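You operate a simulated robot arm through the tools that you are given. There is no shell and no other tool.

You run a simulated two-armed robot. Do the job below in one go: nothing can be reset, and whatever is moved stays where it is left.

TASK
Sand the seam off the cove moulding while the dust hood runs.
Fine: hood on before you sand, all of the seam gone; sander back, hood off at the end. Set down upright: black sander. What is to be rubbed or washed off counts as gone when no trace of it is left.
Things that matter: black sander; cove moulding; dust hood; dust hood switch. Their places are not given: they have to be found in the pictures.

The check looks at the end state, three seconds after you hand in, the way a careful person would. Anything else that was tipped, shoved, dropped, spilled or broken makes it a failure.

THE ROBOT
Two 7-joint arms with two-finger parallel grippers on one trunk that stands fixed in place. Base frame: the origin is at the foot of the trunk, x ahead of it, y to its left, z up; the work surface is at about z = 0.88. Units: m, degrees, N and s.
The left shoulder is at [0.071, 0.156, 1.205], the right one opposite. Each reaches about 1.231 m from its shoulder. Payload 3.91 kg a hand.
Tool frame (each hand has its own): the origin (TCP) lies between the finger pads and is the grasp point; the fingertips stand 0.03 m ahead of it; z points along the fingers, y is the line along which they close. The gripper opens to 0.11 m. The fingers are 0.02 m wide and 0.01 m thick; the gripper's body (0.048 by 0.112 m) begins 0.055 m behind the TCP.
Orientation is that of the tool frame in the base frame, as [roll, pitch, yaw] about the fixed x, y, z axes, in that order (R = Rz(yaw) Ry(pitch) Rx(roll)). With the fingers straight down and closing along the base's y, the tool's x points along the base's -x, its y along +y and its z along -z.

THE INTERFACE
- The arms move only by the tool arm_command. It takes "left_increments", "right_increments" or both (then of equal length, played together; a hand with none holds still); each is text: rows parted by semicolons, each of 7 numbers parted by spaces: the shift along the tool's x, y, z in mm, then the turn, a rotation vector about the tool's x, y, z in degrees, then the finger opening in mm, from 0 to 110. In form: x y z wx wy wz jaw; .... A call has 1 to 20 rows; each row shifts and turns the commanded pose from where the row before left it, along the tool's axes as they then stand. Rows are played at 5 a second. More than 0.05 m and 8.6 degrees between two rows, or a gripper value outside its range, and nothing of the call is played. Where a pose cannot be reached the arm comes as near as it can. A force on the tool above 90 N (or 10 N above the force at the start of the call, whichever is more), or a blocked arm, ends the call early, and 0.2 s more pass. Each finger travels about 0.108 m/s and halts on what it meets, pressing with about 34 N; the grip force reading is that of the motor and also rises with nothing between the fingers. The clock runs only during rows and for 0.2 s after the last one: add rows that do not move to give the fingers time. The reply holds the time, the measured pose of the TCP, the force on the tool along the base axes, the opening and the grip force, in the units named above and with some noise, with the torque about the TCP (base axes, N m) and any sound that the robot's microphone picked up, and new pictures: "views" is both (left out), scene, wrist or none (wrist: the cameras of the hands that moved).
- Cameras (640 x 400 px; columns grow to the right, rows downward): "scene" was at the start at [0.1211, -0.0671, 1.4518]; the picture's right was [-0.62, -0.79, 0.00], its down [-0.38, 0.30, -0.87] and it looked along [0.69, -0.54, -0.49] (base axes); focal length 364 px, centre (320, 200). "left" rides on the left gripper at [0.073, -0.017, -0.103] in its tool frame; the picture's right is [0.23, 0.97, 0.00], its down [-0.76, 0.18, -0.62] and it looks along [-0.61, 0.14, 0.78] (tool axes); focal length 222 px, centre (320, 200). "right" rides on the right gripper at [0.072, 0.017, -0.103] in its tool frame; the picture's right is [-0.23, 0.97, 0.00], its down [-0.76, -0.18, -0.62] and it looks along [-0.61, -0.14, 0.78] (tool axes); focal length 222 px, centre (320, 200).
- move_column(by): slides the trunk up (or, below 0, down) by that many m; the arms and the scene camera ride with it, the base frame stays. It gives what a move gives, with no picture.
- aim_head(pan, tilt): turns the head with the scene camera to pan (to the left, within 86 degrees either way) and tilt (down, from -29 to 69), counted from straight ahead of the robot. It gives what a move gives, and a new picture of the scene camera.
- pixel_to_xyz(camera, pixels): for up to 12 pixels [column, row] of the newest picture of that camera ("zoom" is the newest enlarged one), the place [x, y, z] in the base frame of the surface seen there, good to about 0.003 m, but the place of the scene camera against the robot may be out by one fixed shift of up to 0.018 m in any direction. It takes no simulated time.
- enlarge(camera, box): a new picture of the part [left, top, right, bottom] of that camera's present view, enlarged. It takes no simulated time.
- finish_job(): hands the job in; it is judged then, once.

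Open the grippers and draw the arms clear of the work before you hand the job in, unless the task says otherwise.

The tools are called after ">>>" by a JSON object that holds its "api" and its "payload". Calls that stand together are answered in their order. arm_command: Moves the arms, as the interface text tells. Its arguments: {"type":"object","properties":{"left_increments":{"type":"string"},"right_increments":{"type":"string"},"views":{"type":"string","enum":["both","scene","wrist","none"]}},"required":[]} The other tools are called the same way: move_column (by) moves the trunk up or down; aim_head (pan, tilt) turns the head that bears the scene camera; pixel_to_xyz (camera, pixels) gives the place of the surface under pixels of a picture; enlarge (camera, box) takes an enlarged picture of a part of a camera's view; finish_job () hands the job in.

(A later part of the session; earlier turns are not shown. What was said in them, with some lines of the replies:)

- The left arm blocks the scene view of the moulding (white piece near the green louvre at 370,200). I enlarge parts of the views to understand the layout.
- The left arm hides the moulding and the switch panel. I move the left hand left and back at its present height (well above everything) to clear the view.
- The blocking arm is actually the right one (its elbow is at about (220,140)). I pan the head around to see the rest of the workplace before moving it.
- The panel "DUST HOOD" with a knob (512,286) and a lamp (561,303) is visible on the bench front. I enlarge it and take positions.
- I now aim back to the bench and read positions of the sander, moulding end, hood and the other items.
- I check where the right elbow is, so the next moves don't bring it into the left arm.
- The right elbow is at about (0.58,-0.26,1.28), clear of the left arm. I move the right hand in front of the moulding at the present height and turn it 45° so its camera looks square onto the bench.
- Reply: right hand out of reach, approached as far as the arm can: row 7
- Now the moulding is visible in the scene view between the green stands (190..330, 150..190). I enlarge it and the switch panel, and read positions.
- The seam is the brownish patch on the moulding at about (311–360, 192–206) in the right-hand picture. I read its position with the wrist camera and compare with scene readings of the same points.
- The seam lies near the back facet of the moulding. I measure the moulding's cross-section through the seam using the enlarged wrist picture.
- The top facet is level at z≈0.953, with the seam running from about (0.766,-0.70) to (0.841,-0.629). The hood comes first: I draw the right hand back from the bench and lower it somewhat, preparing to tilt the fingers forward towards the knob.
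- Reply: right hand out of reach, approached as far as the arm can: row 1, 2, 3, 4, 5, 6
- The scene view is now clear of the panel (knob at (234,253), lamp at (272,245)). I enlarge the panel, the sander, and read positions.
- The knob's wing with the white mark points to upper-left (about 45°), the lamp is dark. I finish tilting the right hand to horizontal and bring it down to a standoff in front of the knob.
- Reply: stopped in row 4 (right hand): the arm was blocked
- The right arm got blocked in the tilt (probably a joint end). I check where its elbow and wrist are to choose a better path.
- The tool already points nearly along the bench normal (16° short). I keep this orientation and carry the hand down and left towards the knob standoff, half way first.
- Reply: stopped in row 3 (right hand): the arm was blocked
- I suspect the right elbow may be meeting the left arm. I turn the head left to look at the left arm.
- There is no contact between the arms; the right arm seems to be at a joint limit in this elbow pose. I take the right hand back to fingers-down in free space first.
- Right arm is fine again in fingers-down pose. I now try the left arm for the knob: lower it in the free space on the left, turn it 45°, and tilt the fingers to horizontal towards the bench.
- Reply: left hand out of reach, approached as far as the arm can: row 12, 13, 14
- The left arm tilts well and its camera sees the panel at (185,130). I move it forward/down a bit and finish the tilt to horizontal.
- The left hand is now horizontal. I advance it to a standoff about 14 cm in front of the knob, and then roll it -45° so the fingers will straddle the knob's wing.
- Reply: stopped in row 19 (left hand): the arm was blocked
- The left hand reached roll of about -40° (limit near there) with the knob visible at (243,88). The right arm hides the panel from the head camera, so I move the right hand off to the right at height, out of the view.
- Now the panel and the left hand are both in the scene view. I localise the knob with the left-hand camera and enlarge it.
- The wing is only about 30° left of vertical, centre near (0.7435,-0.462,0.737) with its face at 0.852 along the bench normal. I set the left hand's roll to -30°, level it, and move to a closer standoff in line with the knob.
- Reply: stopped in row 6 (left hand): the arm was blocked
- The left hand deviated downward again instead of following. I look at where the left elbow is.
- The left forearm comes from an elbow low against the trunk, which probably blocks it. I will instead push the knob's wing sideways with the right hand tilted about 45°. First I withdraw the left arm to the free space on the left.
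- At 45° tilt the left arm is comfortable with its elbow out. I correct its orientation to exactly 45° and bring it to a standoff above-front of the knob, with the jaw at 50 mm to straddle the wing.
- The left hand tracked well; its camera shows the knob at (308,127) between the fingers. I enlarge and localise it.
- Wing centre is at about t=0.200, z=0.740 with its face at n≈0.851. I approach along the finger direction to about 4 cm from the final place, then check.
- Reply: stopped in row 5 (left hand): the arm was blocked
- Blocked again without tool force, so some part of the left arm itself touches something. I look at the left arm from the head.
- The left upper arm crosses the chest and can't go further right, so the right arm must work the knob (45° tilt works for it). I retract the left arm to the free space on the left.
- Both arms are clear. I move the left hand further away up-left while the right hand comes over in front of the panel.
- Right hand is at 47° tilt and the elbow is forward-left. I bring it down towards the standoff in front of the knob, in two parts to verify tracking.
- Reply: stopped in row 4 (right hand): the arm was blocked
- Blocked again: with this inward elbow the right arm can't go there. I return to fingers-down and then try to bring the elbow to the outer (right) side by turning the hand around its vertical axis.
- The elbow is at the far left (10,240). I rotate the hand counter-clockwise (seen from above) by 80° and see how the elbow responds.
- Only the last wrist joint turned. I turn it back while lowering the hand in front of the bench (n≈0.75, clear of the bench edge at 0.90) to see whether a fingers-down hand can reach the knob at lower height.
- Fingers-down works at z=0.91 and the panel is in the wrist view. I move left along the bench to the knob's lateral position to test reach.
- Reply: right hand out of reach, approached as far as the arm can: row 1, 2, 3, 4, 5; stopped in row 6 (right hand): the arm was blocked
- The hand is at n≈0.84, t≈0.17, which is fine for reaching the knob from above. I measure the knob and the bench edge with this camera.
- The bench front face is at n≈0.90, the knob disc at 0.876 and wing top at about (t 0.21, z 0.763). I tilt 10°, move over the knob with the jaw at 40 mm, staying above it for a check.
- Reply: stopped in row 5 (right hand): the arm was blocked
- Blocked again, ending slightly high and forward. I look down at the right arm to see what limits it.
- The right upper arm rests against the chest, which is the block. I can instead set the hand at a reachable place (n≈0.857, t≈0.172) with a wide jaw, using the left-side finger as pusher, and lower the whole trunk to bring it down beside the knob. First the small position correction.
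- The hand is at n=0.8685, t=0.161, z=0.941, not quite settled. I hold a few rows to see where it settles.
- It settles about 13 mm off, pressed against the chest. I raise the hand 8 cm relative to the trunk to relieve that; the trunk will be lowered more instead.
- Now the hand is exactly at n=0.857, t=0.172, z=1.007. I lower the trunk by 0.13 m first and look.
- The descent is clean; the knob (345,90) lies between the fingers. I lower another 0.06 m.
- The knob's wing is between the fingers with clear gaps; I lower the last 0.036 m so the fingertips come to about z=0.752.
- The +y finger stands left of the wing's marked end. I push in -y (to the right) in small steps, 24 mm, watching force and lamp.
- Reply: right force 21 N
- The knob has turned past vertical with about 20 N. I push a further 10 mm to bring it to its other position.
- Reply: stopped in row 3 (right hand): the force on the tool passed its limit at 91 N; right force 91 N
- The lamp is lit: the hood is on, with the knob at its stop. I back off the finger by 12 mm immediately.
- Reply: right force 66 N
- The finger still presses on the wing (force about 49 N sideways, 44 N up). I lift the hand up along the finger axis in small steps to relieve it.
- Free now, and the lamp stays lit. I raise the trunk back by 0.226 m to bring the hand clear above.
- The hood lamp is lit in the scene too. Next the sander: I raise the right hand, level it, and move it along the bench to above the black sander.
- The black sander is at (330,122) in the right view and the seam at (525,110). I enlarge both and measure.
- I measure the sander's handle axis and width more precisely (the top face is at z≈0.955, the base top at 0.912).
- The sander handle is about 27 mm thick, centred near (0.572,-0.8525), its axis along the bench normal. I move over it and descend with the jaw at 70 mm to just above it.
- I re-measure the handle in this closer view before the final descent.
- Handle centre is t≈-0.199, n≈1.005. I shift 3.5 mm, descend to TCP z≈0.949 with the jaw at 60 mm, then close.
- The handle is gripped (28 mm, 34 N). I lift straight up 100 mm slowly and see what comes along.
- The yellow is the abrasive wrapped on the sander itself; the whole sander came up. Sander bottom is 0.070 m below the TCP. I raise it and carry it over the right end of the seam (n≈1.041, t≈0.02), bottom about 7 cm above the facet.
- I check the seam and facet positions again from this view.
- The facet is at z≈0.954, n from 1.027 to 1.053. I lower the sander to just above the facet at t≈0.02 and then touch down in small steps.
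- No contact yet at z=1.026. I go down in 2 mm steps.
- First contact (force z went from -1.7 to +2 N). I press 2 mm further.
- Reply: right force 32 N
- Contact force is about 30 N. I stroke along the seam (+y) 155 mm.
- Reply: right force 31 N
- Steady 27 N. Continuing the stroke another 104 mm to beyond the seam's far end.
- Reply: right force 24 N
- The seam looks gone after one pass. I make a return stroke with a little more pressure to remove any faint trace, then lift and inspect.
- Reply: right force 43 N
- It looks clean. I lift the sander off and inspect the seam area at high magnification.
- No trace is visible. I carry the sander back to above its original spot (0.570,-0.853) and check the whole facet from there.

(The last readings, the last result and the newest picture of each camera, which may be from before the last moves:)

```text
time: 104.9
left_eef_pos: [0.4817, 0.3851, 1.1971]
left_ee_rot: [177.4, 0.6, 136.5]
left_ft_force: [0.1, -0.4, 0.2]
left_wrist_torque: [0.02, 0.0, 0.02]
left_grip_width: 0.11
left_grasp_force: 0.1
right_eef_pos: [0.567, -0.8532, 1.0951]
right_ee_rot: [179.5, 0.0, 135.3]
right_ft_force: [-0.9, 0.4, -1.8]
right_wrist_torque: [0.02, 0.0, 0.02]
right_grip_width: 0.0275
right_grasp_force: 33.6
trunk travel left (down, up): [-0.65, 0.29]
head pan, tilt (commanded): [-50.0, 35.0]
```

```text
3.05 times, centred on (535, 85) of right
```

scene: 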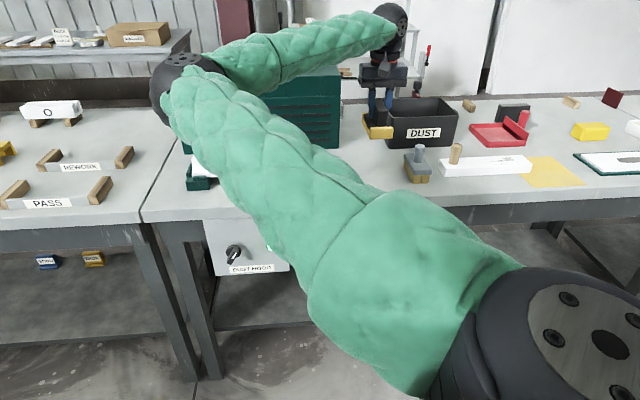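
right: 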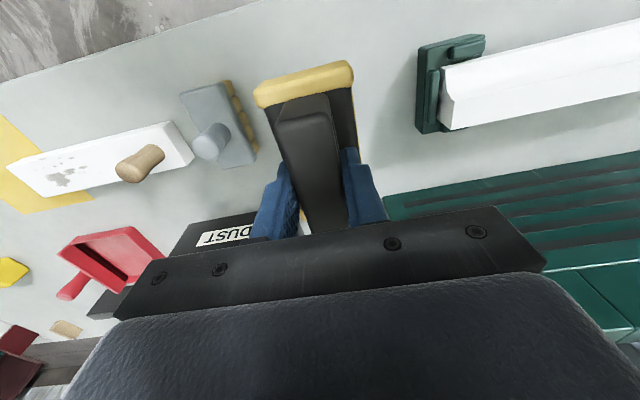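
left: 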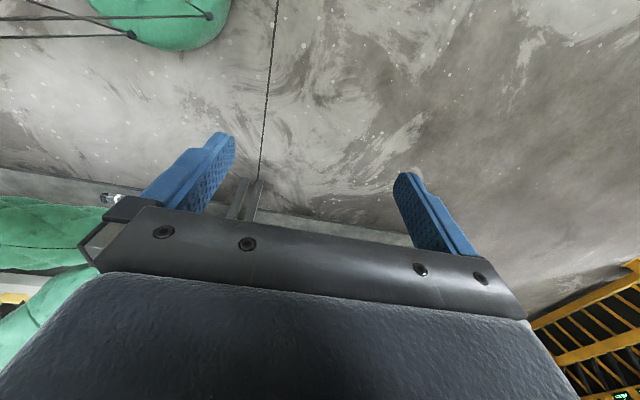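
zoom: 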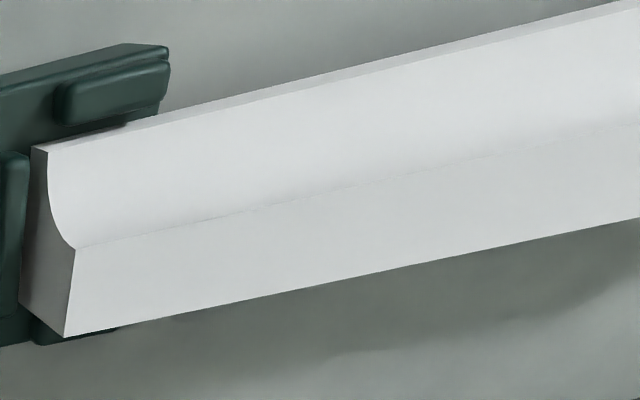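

The facet is clean along its length. I lower the sander to just above the bench at its original place.

>>> {"api": "arm_command", "payload": {"right_increments": "-2 2 30 0 0 0 10; 0 0 35 0 0 0 10; 0 0 35 0 0 0 10; 0 0 25 0 0 0 10; 0 0 12 0 0 0 10; 0 0 0 0 0 0 10", "views": "none"}}

>>> {"api": "arm_command", "payload": {"right_increments": "0 0 3 0 0 0 10; 0 0 2 0 0 0 10; 0 0 0 0 0 0 10", "views": "wrist"}}

```text
time: 106.3
left_eef_pos: [0.4798, 0.3852, 1.1955]
left_ee_rot: [177.5, 0.6, 136.4]
left_ft_force: [-0.2, -0.5, -0.5]
left_wrist_torque: [0.0, 0.03, 0.0]
left_grip_width: 0.1101
left_grasp_force: 0.1
right_eef_pos: [0.5721, -0.855, 0.9593]
right_ee_rot: [179.4, 0.0, 135.3]
right_ft_force: [0.8, -0.5, -2.3]
right_wrist_torque: [0.02, 0.0, 0.01]
right_grip_width: 0.028
right_grasp_force: 33.5
trunk travel left (down, up): [-0.65, 0.29]
head pan, tilt (commanded): [-50.0, 35.0]
```

```text
time: 107.1
left_eef_pos: [0.4799, 0.3847, 1.1955]
left_ee_rot: [177.4, 0.6, 136.4]
left_ft_force: [-0.3, 0.8, 0.8]
left_wrist_torque: [-0.01, 0.0, 0.02]
left_grip_width: 0.1099
left_grasp_force: 0.1
right_eef_pos: [0.5731, -0.8557, 0.9528]
right_ee_rot: [179.5, 0.0, 135.3]
right_ft_force: [0.0, -0.3, -2.3]
right_wrist_torque: [0.01, 0.0, -0.03]
right_grip_width: 0.0275
right_grasp_force: 34.0
trunk travel left (down, up): [-0.65, 0.29]
head pan, tilt (commanded): [-50.0, 35.0]
```

right: 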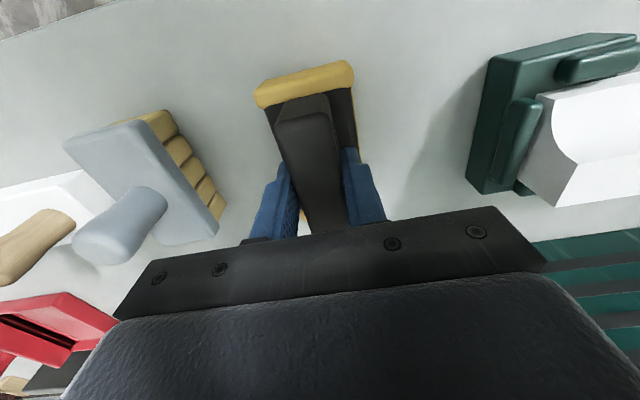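

About 3 mm too far forward; I shift back 3 mm and touch down gently.

>>> {"api": "arm_command", "payload": {"right_increments": "3 0 0 0 0 0 10; 0 0 1.5 0 0 0 10; 0 0 1 0 0 0 10; 0 0 0.5 0 0 0 10; 0 0 0 0 0 0 10", "views": "none"}}

```text
time: 108.3
left_eef_pos: [0.4799, 0.3864, 1.1961]
left_ee_rot: [177.5, 0.5, 136.6]
left_ft_force: [0.0, 0.4, 0.3]
left_wrist_torque: [0.0, 0.01, -0.01]
left_grip_width: 0.1103
left_grasp_force: 0.1
right_eef_pos: [0.5711, -0.853, 0.9508]
right_ee_rot: [179.5, -0.1, 135.3]
right_ft_force: [0.2, 0.4, -2.0]
right_wrist_torque: [0.03, 0.04, -0.03]
right_grip_width: 0.0279
right_grasp_force: 33.7
trunk travel left (down, up): [-0.65, 0.29]
head pan, tilt (commanded): [-50.0, 35.0]
```

Not touching yet (force z still -2 N). I go down in 0.7 mm steps.

>>> {"api": "arm_command", "payload": {"right_increments": "0 0 0.7 0 0 0 10; 0 0 0.7 0 0 0 10; 0 0 0 0 0 0 10", "views": "none"}}

```text
time: 109.1
left_eef_pos: [0.4807, 0.3852, 1.1965]
left_ee_rot: [177.5, 0.7, 136.5]
left_ft_force: [0.8, -0.1, -0.3]
left_wrist_torque: [0.02, -0.01, -0.02]
left_grip_width: 0.1102
left_grasp_force: 0.1
right_eef_pos: [0.5709, -0.854, 0.9505]
right_ee_rot: [179.5, 0.0, 135.2]
right_ft_force: [0.2, -0.4, -0.9]
right_wrist_torque: [-0.09, -0.08, 0.04]
right_grip_width: 0.0275
right_grasp_force: 33.8
trunk travel left (down, up): [-0.65, 0.29]
head pan, tilt (commanded): [-50.0, 35.0]
```

Just starting to touch. One more small step, then I open the fingers.

>>> {"api": "arm_command", "payload": {"right_increments": "0 0 0.6 0 0 0 10; 0 0 0 0 0 0 10; 0 0 0 0 0 0 30; 0 0 0 0 0 0 40; 0 0 0 0 0 0 60; 0 0 0 0 0 0 60; 0 0 0 0 0 0 60", "views": "wrist"}}

```text
time: 110.7
left_eef_pos: [0.4814, 0.3852, 1.1963]
left_ee_rot: [177.5, 0.8, 136.5]
left_ft_force: [-0.3, 0.1, 0.7]
left_wrist_torque: [-0.01, 0.02, 0.0]
left_grip_width: 0.1101
left_grasp_force: 0.1
right_eef_pos: [0.5705, -0.8533, 0.949]
right_ee_rot: [179.5, -0.1, 135.3]
right_ft_force: [0.3, 0.7, 0.5]
right_wrist_torque: [-0.01, 0.05, -0.02]
right_grip_width: 0.0603
right_grasp_force: 0.0
trunk travel left (down, up): [-0.65, 0.29]
head pan, tilt (commanded): [-50.0, 35.0]
```

right: 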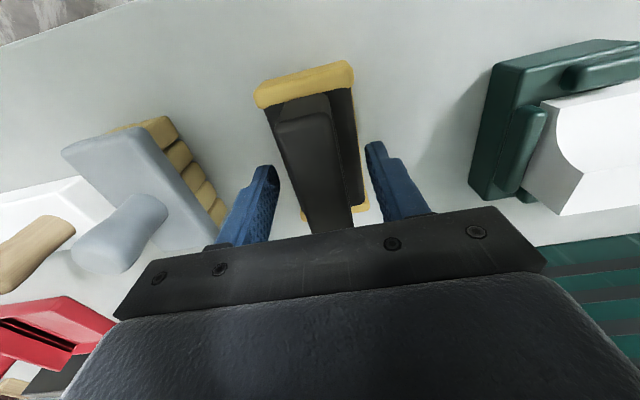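

The sander stands free and upright. I lift straight up, then move back in front of the bench towards the knob.

>>> {"api": "arm_command", "payload": {"right_increments": "0 0 -15 0 0 0 60; 0 0 -30 0 0 0 60; 0 0 -35 0 0 0 80; 0 0 -35 0 0 0 110; 0 0 -30 0 0 0 110; 0 0 0 0 0 0 110", "views": "both"}}

>>> {"api": "enlarge", "payload": {"camera": "scene", "box": [330, 120, 450, 200]}}

```text
time: 112.1
left_eef_pos: [0.4803, 0.3856, 1.1954]
left_ee_rot: [177.5, 0.6, 136.5]
left_ft_force: [-0.7, 0.1, -0.5]
left_wrist_torque: [0.03, 0.02, 0.0]
left_grip_width: 0.1103
left_grasp_force: 0.0
right_eef_pos: [0.5689, -0.8546, 1.0926]
right_ee_rot: [179.5, 0.0, 135.3]
right_ft_force: [1.4, 1.0, -0.1]
right_wrist_torque: [0.05, 0.07, 0.0]
right_grip_width: 0.1102
right_grasp_force: 0.1
trunk travel left (down, up): [-0.65, 0.29]
head pan, tilt (commanded): [-50.0, 35.0]
```

scene: 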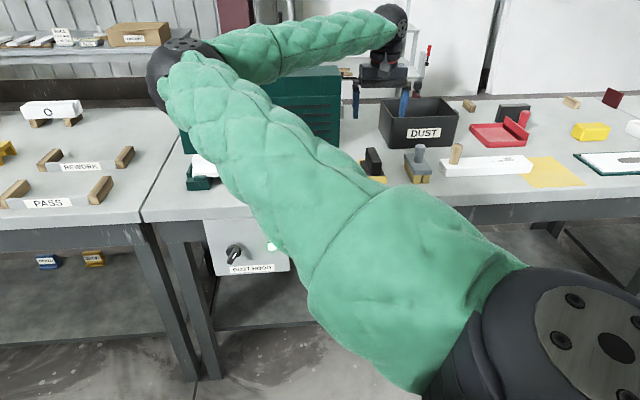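
right: 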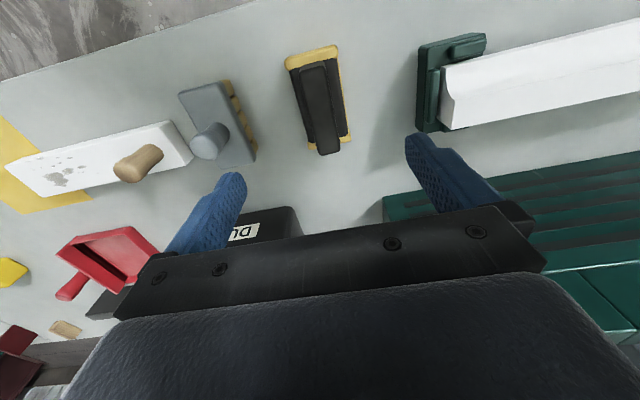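

```text
5.00 times, centred on (390, 160) of scene
```

zoom: 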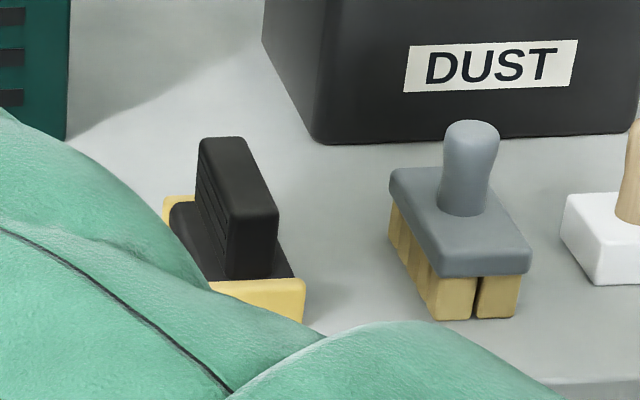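

The sander is back and upright. Next I move the right hand along to the knob (n≈0.857, t≈0.108) at the same height.

>>> {"api": "arm_command", "payload": {"right_increments": "18.7 38.8 0 0 0 0 110; 18.7 38.8 0 0 0 0 110; 18.7 38.8 0 0 0 0 110; 18.7 38.8 0 0 0 0 110; 18.7 38.8 0 0 0 0 110; 18.7 38.8 0 0 0 0 110; 18.7 38.8 0 0 0 0 110; 18.7 38.8 0 0 0 0 110; 0 0 0 0 -6 0 110; 0 0 0 0 -6 0 110; 0 0 0 0 0 0 110", "views": "both"}}

```text
time: 114.5
left_eef_pos: [0.4805, 0.3851, 1.1977]
left_ee_rot: [177.5, 0.7, 136.6]
left_ft_force: [-0.1, 0.6, 0.0]
left_wrist_torque: [0.0, 0.0, -0.05]
left_grip_width: 0.1102
left_grasp_force: 0.1
right_eef_pos: [0.683, -0.5286, 1.0946]
right_ee_rot: [179.5, 12.1, 135.2]
right_ft_force: [0.0, 0.4, 0.8]
right_wrist_torque: [0.0, 0.02, -0.01]
right_grip_width: 0.11
right_grasp_force: 0.1
trunk travel left (down, up): [-0.65, 0.29]
head pan, tilt (commanded): [-50.0, 35.0]
```

scene: 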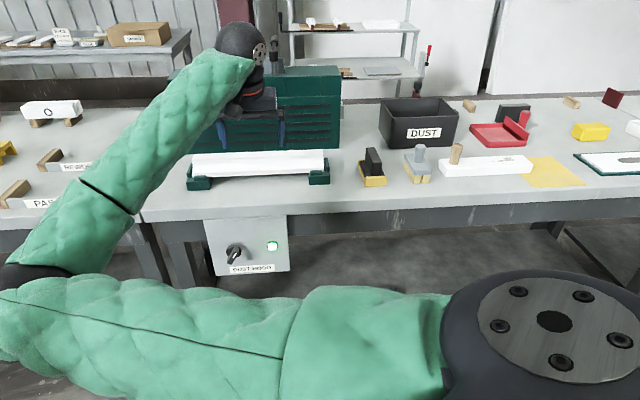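
right: 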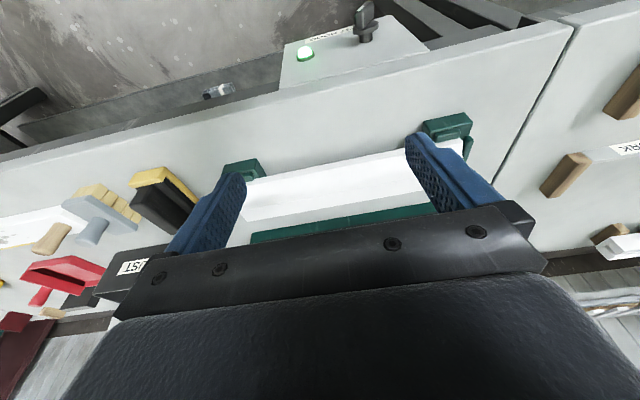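

The moulding and panel are both visible. I enlarge each to inspect the moulding once more and see the knob's present position.

>>> {"api": "enlarge", "payload": {"camera": "scene", "box": [180, 140, 340, 200]}}

>>> {"api": "enlarge", "payload": {"camera": "scene", "box": [205, 215, 305, 280]}}

>>> {"api": "enlarge", "payload": {"camera": "right", "box": [220, 130, 440, 250]}}

>>> {"api": "enlarge", "payload": {"camera": "right", "box": [280, 0, 440, 80]}}

>>> {"api": "pixel_to_xyz", "payload": {"camera": "right", "pixels": [[365, 10], [366, 18], [368, 27], [364, 38], [305, 53], [358, 20], [372, 10]]}}

```text
4.00 times, centred on (260, 170) of scene
```

zoom: 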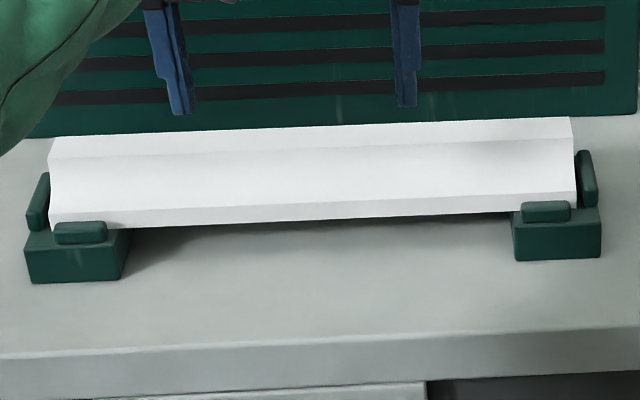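

```text
6.15 times, centred on (255, 248) of scene
```

zoom: 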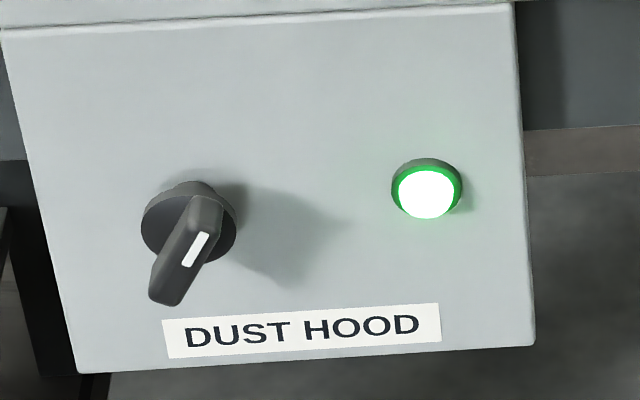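

```text
2.91 times, centred on (330, 190) of right
```

zoom: 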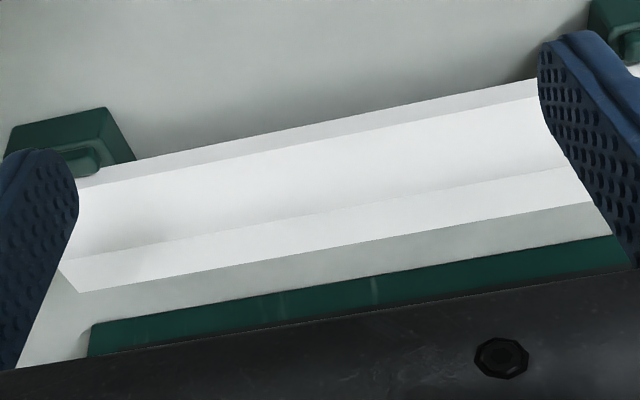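

```text
4.00 times, centred on (360, 40) of right
```

zoom: 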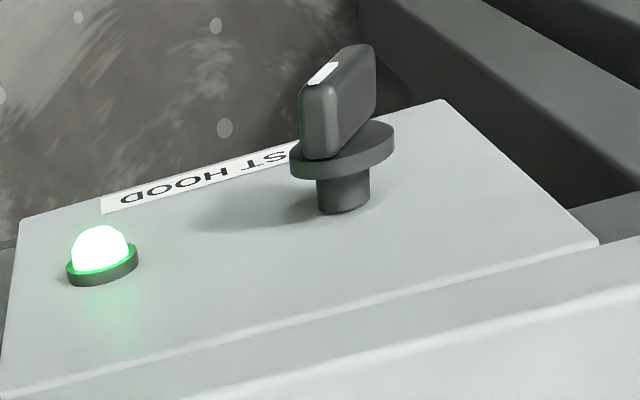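

```text
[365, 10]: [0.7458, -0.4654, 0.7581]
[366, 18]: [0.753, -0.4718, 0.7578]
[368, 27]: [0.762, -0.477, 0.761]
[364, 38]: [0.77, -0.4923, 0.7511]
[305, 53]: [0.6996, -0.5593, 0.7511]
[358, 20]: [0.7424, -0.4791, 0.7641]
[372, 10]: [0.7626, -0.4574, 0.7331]
```

The moulding is clean and the knob now points upper-right (on). I lower the trunk to bring the hand down so the +y finger stands just right of the knob's wing.

>>> {"api": "move_column", "payload": {"by": -0.22}}

>>> {"api": "enlarge", "payload": {"camera": "right", "box": [160, 0, 560, 250]}}

```text
time: 116.8
left_eef_pos: [0.4803, 0.3868, 0.9766]
left_ee_rot: [177.4, 0.7, 136.5]
left_ft_force: [0.6, 0.7, 0.0]
left_wrist_torque: [0.0, 0.02, -0.05]
left_grip_width: 0.11
left_grasp_force: 0.2
right_eef_pos: [0.6836, -0.5284, 0.8758]
right_ee_rot: [179.5, 12.1, 135.2]
right_ft_force: [0.2, -0.2, 0.1]
right_wrist_torque: [0.02, 0.01, 0.02]
right_grip_width: 0.1102
right_grasp_force: 0.0
trunk travel left (down, up): [-0.43, 0.51]
head pan, tilt (commanded): [-50.0, 35.0]
```

```text
1.60 times, centred on (360, 125) of right
```

zoom: 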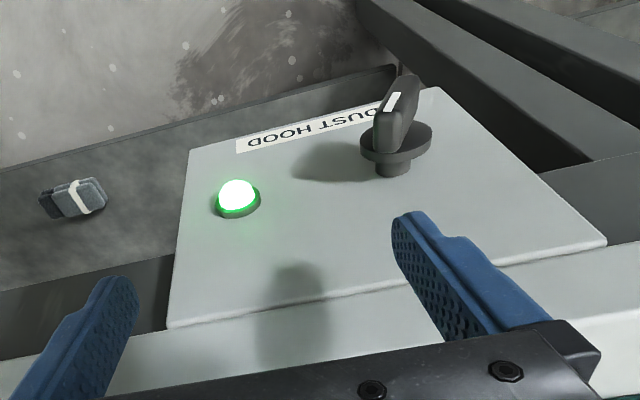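

The finger will pass to the right of the knob. I lower 0.055 m more and check the gap.

>>> {"api": "move_column", "payload": {"by": -0.055}}

>>> {"api": "enlarge", "payload": {"camera": "right", "box": [160, 0, 560, 250]}}

```text
time: 117.8
left_eef_pos: [0.4801, 0.3865, 0.9216]
left_ee_rot: [177.5, 0.7, 136.4]
left_ft_force: [0.5, -0.2, -0.2]
left_wrist_torque: [-0.03, -0.02, -0.01]
left_grip_width: 0.1101
left_grasp_force: 0.2
right_eef_pos: [0.6821, -0.5286, 0.8204]
right_ee_rot: [179.5, 12.1, 135.3]
right_ft_force: [1.2, -1.4, 0.5]
right_wrist_torque: [0.02, -0.03, 0.0]
right_grip_width: 0.1102
right_grasp_force: 0.1
trunk travel left (down, up): [-0.375, 0.565]
head pan, tilt (commanded): [-50.0, 35.0]
```

```text
1.60 times, centred on (360, 125) of right
```

zoom: 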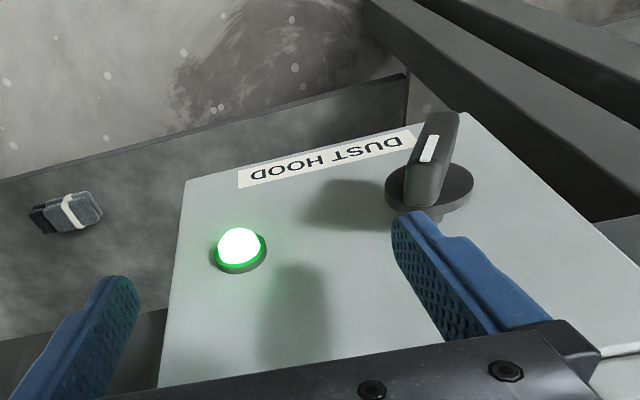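

The gap looks small, so I shift the hand 8 mm further right before the last 0.039 m of descent.

>>> {"api": "arm_command", "payload": {"right_increments": "0 -4 0 0 0 0 110; 0 -4 0 0 0 0 110; 0 0 0 0 0 0 110", "views": "none"}}

>>> {"api": "move_column", "payload": {"by": -0.02}}

>>> {"api": "enlarge", "payload": {"camera": "right", "box": [160, 0, 560, 250]}}

```text
time: 118.6
left_eef_pos: [0.4808, 0.3857, 0.9207]
left_ee_rot: [177.7, 0.6, 136.4]
left_ft_force: [-0.6, 0.3, -0.2]
left_wrist_torque: [-0.01, -0.03, 0.03]
left_grip_width: 0.1098
left_grasp_force: 0.0
right_eef_pos: [0.6764, -0.534, 0.8205]
right_ee_rot: [179.4, 12.0, 135.2]
right_ft_force: [-0.1, -0.1, 0.2]
right_wrist_torque: [-0.04, 0.01, 0.01]
right_grip_width: 0.1099
right_grasp_force: 0.1
trunk travel left (down, up): [-0.375, 0.565]
head pan, tilt (commanded): [-50.0, 35.0]
```

```text
time: 119.3
left_eef_pos: [0.4803, 0.385, 0.9009]
left_ee_rot: [177.5, 0.7, 136.4]
left_ft_force: [-0.1, -0.4, 0.2]
left_wrist_torque: [-0.03, 0.02, -0.01]
left_grip_width: 0.11
left_grasp_force: 0.1
right_eef_pos: [0.6762, -0.5341, 0.8005]
right_ee_rot: [179.5, 12.1, 135.2]
right_ft_force: [0.4, 0.5, -0.7]
right_wrist_torque: [-0.03, 0.02, -0.03]
right_grip_width: 0.1101
right_grasp_force: 0.1
trunk travel left (down, up): [-0.355, 0.585]
head pan, tilt (commanded): [-50.0, 35.0]
```

```text
1.60 times, centred on (360, 125) of right
```

zoom: 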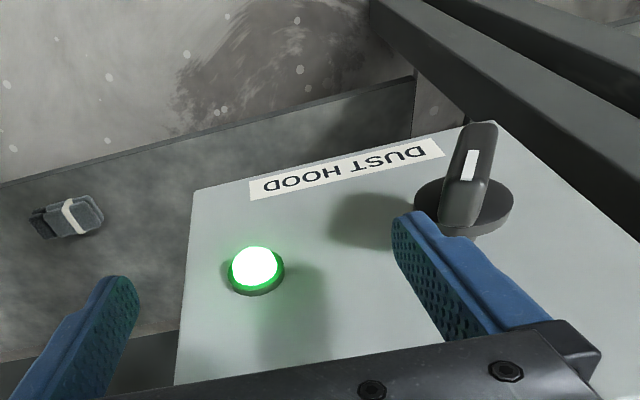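

The finger tip is now level with the wing's top end with about 5 mm gap. I shift another 5 mm right and descend the remaining 0.019 m.

>>> {"api": "arm_command", "payload": {"right_increments": "0 -5 0 0 0 0 110; 0 0 0 0 0 0 110", "views": "none"}}

>>> {"api": "move_column", "payload": {"by": -0.019}}

>>> {"api": "enlarge", "payload": {"camera": "right", "box": [160, 0, 560, 250]}}

```text
time: 119.9
left_eef_pos: [0.4797, 0.3867, 0.9011]
left_ee_rot: [177.6, 0.7, 136.5]
left_ft_force: [0.7, 0.7, -0.7]
left_wrist_torque: [0.01, 0.02, -0.01]
left_grip_width: 0.1101
left_grasp_force: 0.1
right_eef_pos: [0.6736, -0.5378, 0.8006]
right_ee_rot: [179.5, 12.0, 135.2]
right_ft_force: [0.7, 1.0, -0.1]
right_wrist_torque: [-0.02, -0.01, -0.01]
right_grip_width: 0.1099
right_grasp_force: 0.0
trunk travel left (down, up): [-0.355, 0.585]
head pan, tilt (commanded): [-50.0, 35.0]
```

```text
time: 120.5
left_eef_pos: [0.4799, 0.386, 0.883]
left_ee_rot: [177.6, 0.7, 136.5]
left_ft_force: [1.2, 0.5, -0.2]
left_wrist_torque: [0.03, -0.02, 0.0]
left_grip_width: 0.1099
left_grasp_force: 0.1
right_eef_pos: [0.6732, -0.5397, 0.7817]
right_ee_rot: [179.5, 12.0, 135.3]
right_ft_force: [-0.7, -0.3, 0.5]
right_wrist_torque: [-0.01, -0.01, 0.02]
right_grip_width: 0.1101
right_grasp_force: 0.1
trunk travel left (down, up): [-0.336, 0.604]
head pan, tilt (commanded): [-50.0, 35.0]
```

```text
1.60 times, centred on (360, 125) of right
```

zoom: 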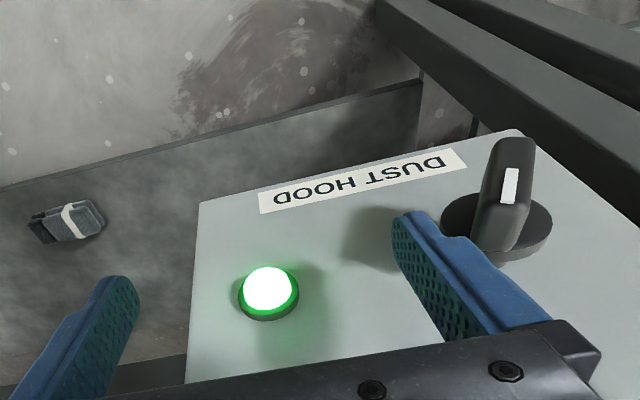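

The finger stands right of the wing with a clear gap. I push in +y (to the left) in small steps, 26 mm first.

>>> {"api": "arm_command", "payload": {"right_increments": "0 7 0 0 0 0 110; 0 7 0 0 0 0 110; 0 6 0 0 0 0 110; 0 6 0 0 0 0 110; 0 0 0 0 0 0 110", "views": "wrist"}}

>>> {"api": "enlarge", "payload": {"camera": "right", "box": [160, 0, 560, 250]}}

```text
time: 121.7
left_eef_pos: [0.4803, 0.3863, 0.8837]
left_ee_rot: [177.6, 0.7, 136.5]
left_ft_force: [0.2, 0.5, -0.5]
left_wrist_torque: [-0.01, -0.01, 0.02]
left_grip_width: 0.1102
left_grasp_force: 0.0
right_eef_pos: [0.6897, -0.5215, 0.7837]
right_ee_rot: [179.5, 12.2, 135.2]
right_ft_force: [-9.7, -7.0, 11.1]
right_wrist_torque: [0.22, -0.4, -0.02]
right_grip_width: 0.104
right_grasp_force: 0.1
trunk travel left (down, up): [-0.336, 0.604]
head pan, tilt (commanded): [-50.0, 35.0]
```

right: 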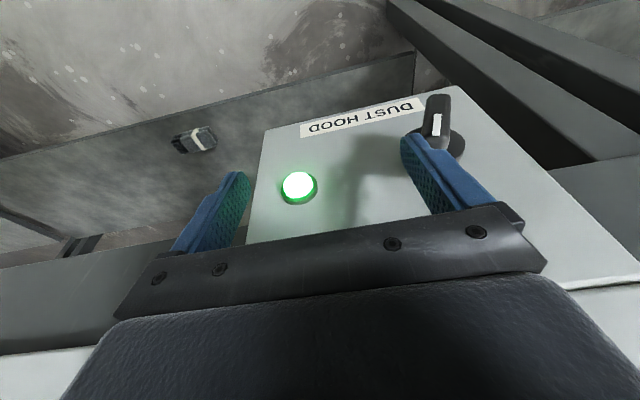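

```text
1.60 times, centred on (360, 125) of right
```

zoom: 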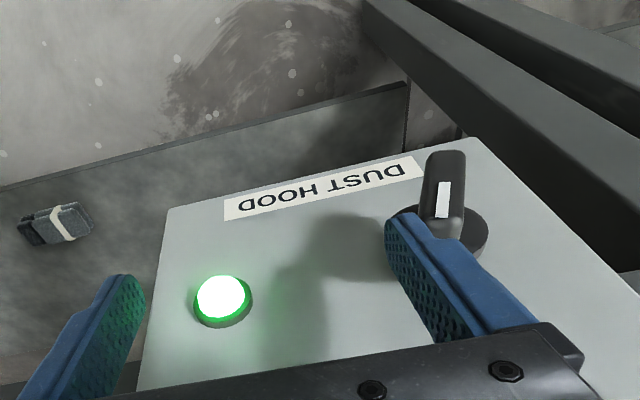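

The knob is turning (mark near vertical), the finger yielding slightly. I push 16 mm more.

>>> {"api": "arm_command", "payload": {"right_increments": "0 5 0 0 0 0 110; 0 5 0 0 0 0 110; 0 6 0 0 0 0 110; 0 0 0 0 0 0 110", "views": "wrist"}}

>>> {"api": "enlarge", "payload": {"camera": "right", "box": [160, 0, 560, 250]}}

```text
time: 122.7
left_eef_pos: [0.4796, 0.3858, 0.8832]
left_ee_rot: [177.5, 0.6, 136.5]
left_ft_force: [-1.3, 0.1, 0.4]
left_wrist_torque: [-0.03, -0.01, 0.01]
left_grip_width: 0.11
left_grasp_force: 0.0
right_eef_pos: [0.7005, -0.5105, 0.7834]
right_ee_rot: [179.5, 12.2, 135.1]
right_ft_force: [-5.4, -11.8, 17.2]
right_wrist_torque: [0.42, -0.57, -0.3]
right_grip_width: 0.1036
right_grasp_force: 0.1
trunk travel left (down, up): [-0.336, 0.604]
head pan, tilt (commanded): [-50.0, 35.0]
```

right: 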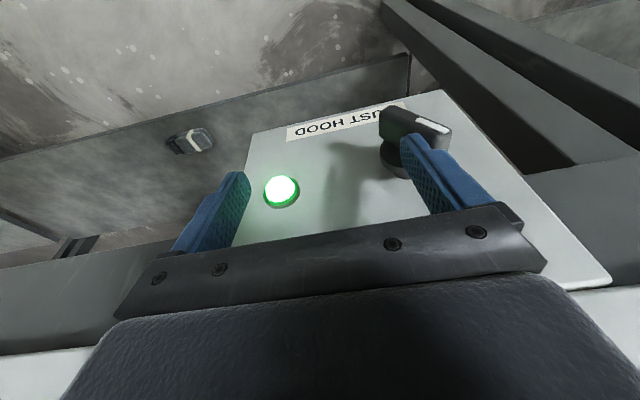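

```text
1.60 times, centred on (360, 125) of right
```

zoom: 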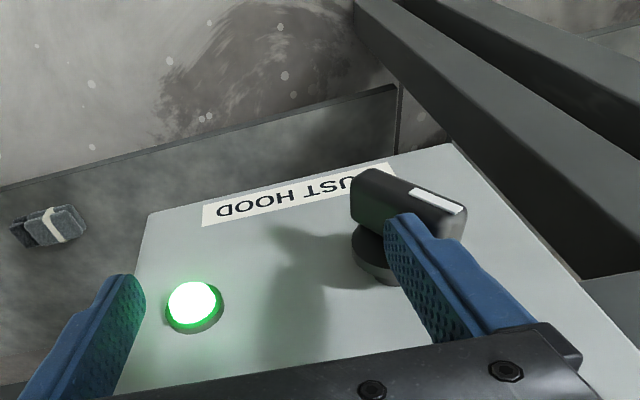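

The wing is well over to the left but the lamp is still lit. I push a few mm more.

>>> {"api": "arm_command", "payload": {"right_increments": "0 3 0 0 0 0 110; 0 3 0 0 0 0 110; 0 0 0 0 0 0 110; 0 0 0 0 0 0 110", "views": "wrist"}}

>>> {"api": "enlarge", "payload": {"camera": "right", "box": [160, 0, 560, 250]}}

```text
time: 123.7
left_eef_pos: [0.4789, 0.3849, 0.8832]
left_ee_rot: [177.5, 0.7, 136.5]
left_ft_force: [-0.2, -0.3, -0.1]
left_wrist_torque: [0.0, -0.03, 0.0]
left_grip_width: 0.1099
left_grasp_force: 0.0
right_eef_pos: [0.7046, -0.5059, 0.7822]
right_ee_rot: [179.5, 12.1, 135.1]
right_ft_force: [-10.3, -31.9, 18.5]
right_wrist_torque: [-0.19, -0.44, -0.83]
right_grip_width: 0.0956
right_grasp_force: 0.1
trunk travel left (down, up): [-0.336, 0.604]
head pan, tilt (commanded): [-50.0, 35.0]
```

right: 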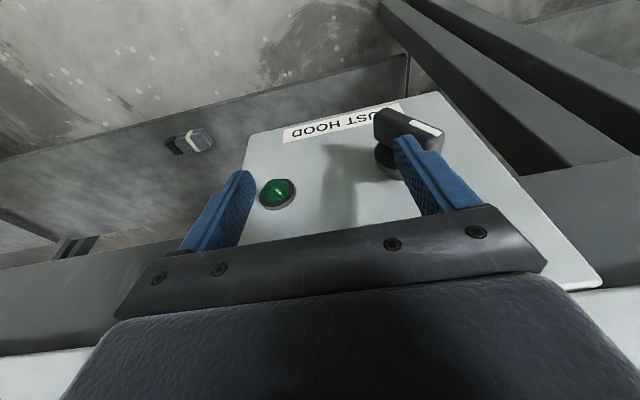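

```text
1.60 times, centred on (360, 125) of right
```

zoom: 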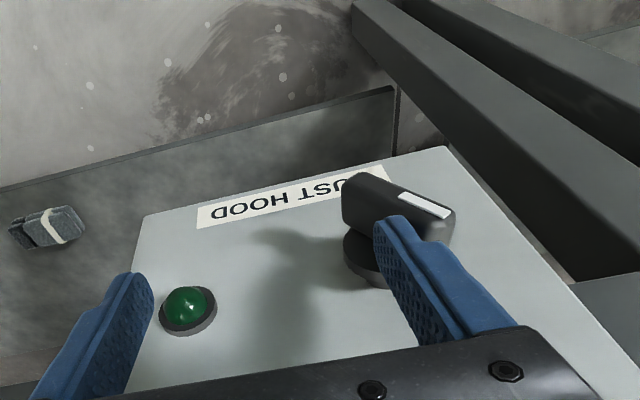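

The lamp is dark: the hood is off. I back the finger away to the right, then raise.

>>> {"api": "arm_command", "payload": {"right_increments": "0 -5 0 0 0 0 110; 0 -5 0 0 0 0 110; 0 -6 0 0 0 0 110; 0 0 0 0 0 0 110", "views": "wrist"}}

```text
time: 124.7
left_eef_pos: [0.4812, 0.3864, 0.8822]
left_ee_rot: [177.5, 0.8, 136.5]
left_ft_force: [-0.4, -0.7, 0.1]
left_wrist_torque: [-0.02, -0.01, -0.02]
left_grip_width: 0.1099
left_grasp_force: 0.1
right_eef_pos: [0.6953, -0.5164, 0.7803]
right_ee_rot: [179.5, 12.0, 135.2]
right_ft_force: [0.0, -1.4, -0.2]
right_wrist_torque: [0.03, 0.02, -0.02]
right_grip_width: 0.11
right_grasp_force: 0.0
trunk travel left (down, up): [-0.336, 0.604]
head pan, tilt (commanded): [-50.0, 35.0]
```

right: 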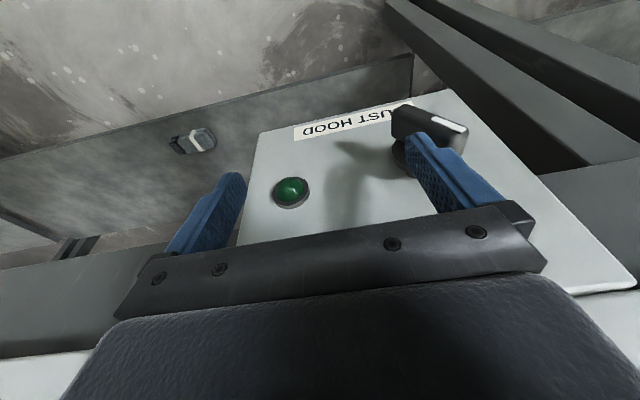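

Free of the knob, lamp still off. I raise the trunk by 0.314 m to its original height.

>>> {"api": "move_column", "payload": {"by": 0.314}}

>>> {"api": "aim_head", "payload": {"pan": -50, "tilt": 34}}

>>> {"api": "enlarge", "payload": {"camera": "scene", "box": [180, 130, 460, 290]}}

```text
time: 127.8
left_eef_pos: [0.4798, 0.3857, 1.1967]
left_ee_rot: [177.6, 0.8, 136.6]
left_ft_force: [0.7, 0.3, -0.1]
left_wrist_torque: [-0.04, 0.0, -0.02]
left_grip_width: 0.1099
left_grasp_force: 0.1
right_eef_pos: [0.6963, -0.5155, 1.0953]
right_ee_rot: [179.5, 12.0, 135.2]
right_ft_force: [0.2, 0.1, 0.4]
right_wrist_torque: [0.01, -0.01, -0.01]
right_grip_width: 0.1101
right_grasp_force: 0.1
trunk travel left (down, up): [-0.65, 0.29]
head pan, tilt (commanded): [-50.0, 35.0]
```

```text
time: 128.4
left_eef_pos: [0.4816, 0.3843, 1.196]
left_ee_rot: [177.5, 0.7, 136.5]
left_ft_force: [0.2, 0.4, 0.0]
left_wrist_torque: [-0.02, -0.03, -0.01]
left_grip_width: 0.11
left_grasp_force: 0.1
right_eef_pos: [0.6952, -0.5156, 1.0953]
right_ee_rot: [179.6, 11.9, 135.2]
right_ft_force: [0.8, 0.3, -0.4]
right_wrist_torque: [0.0, 0.0, 0.02]
right_grip_width: 0.11
right_grasp_force: 0.1
trunk travel left (down, up): [-0.65, 0.29]
head pan, tilt (commanded): [-50.0, 34.0]
```

scene: 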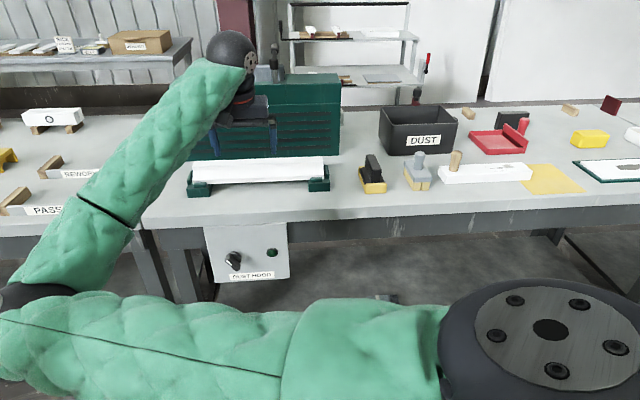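

```text
2.29 times, centred on (320, 210) of scene
```

zoom: 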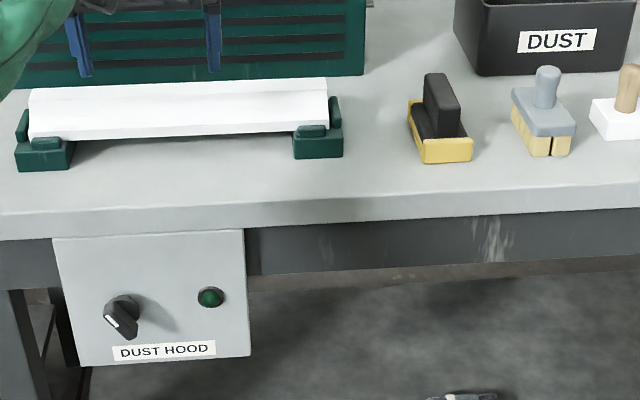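

Everything looks right: knob in the off position, lamp dark, moulding clean, sander in place. I draw the right arm up and away from the work, back near its starting pose.

>>> {"api": "arm_command", "payload": {"right_increments": "0 0 -35 0 6 0 110; 0 0 -35 0 6 0 110; 0 0 -35 0 0 0 110; 10 -30 0 0 0 0 110; 10 -30 0 0 0 0 110; 10 -30 0 0 0 0 110; 0 -30 0 0 0 0 110; 0 -30 0 0 0 0 110; 0 -30 0 0 0 0 110; 0 -30 0 0 0 0 110; 0 0 0 0 0 0 110", "views": "both"}}

>>> {"api": "enlarge", "payload": {"camera": "right", "box": [380, 60, 600, 200]}}

>>> {"api": "enlarge", "payload": {"camera": "scene", "box": [180, 130, 400, 290]}}

```text
time: 130.8
left_eef_pos: [0.4809, 0.3869, 1.1962]
left_ee_rot: [177.6, 0.8, 136.5]
left_ft_force: [-0.7, -0.6, 1.0]
left_wrist_torque: [-0.05, 0.01, 0.02]
left_grip_width: 0.1102
left_grasp_force: 0.0
right_eef_pos: [0.517, -0.6362, 1.1954]
right_ee_rot: [179.6, 0.0, 135.3]
right_ft_force: [-0.3, 0.6, 0.8]
right_wrist_torque: [0.03, -0.04, 0.0]
right_grip_width: 0.1101
right_grasp_force: 0.0
trunk travel left (down, up): [-0.65, 0.29]
head pan, tilt (commanded): [-50.0, 34.0]
```

scene: 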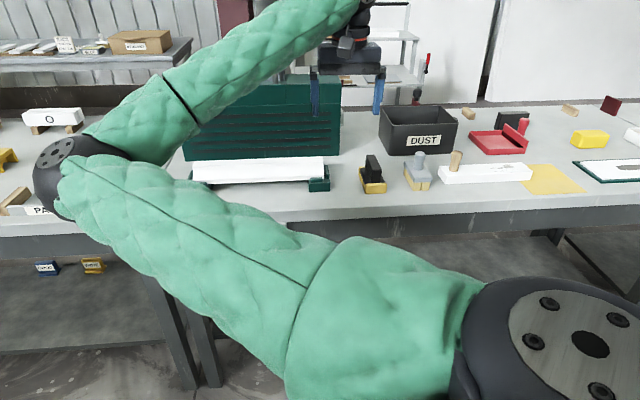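
right: 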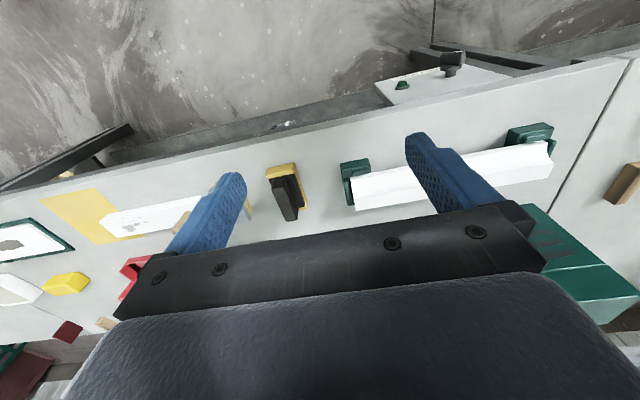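

```text
2.86 times, centred on (490, 130) of right
```

zoom: 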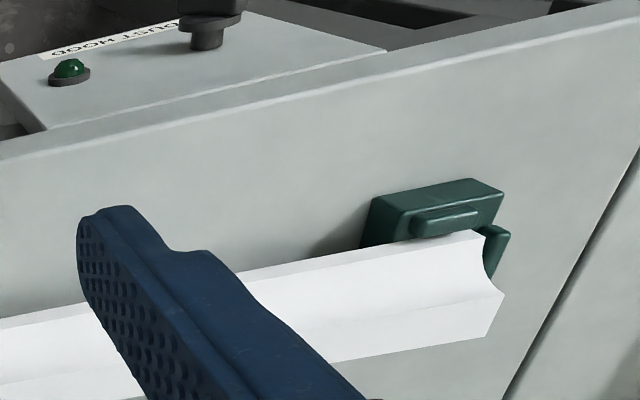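

```text
2.50 times, centred on (290, 210) of scene
```

zoom: 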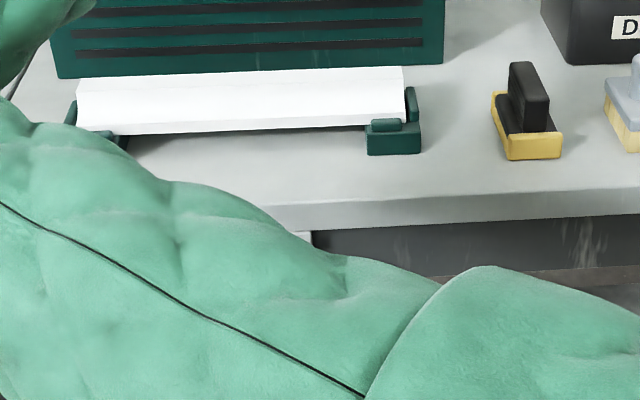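

The seam is gone, the sander is upright in its place, the hood is off (lamp dark), both grippers are open and the arms are clear. I hand the job in.

>>> {"api": "finish_job", "payload": {}}

```text
The job is handed in.
```

The seam is sanded off the cove moulding, and I've handed the job in. The tool confirmed it was received but gave no verdict.

- **Hood:** it was on before sanding started, and I turned it off at the end. The lamp is dark and the knob is back where it was.
- **Seam:** it was gone after two strokes at about 20–40 N. Enlarged pictures of the whole facet show no trace of it.
- **Sander:** it stands upright within a few millimetres of where I picked it up.
- **Arms:** both grippers are open, and the arms are clear of the bench.

While I was working out how to reach the knob, both arms were blocked several times, apparently by the robot's own chest. Pushing the knob to its "on" stop also briefly reached the 90 N limit. In the pictures, nothing on the bench was tipped or moved.
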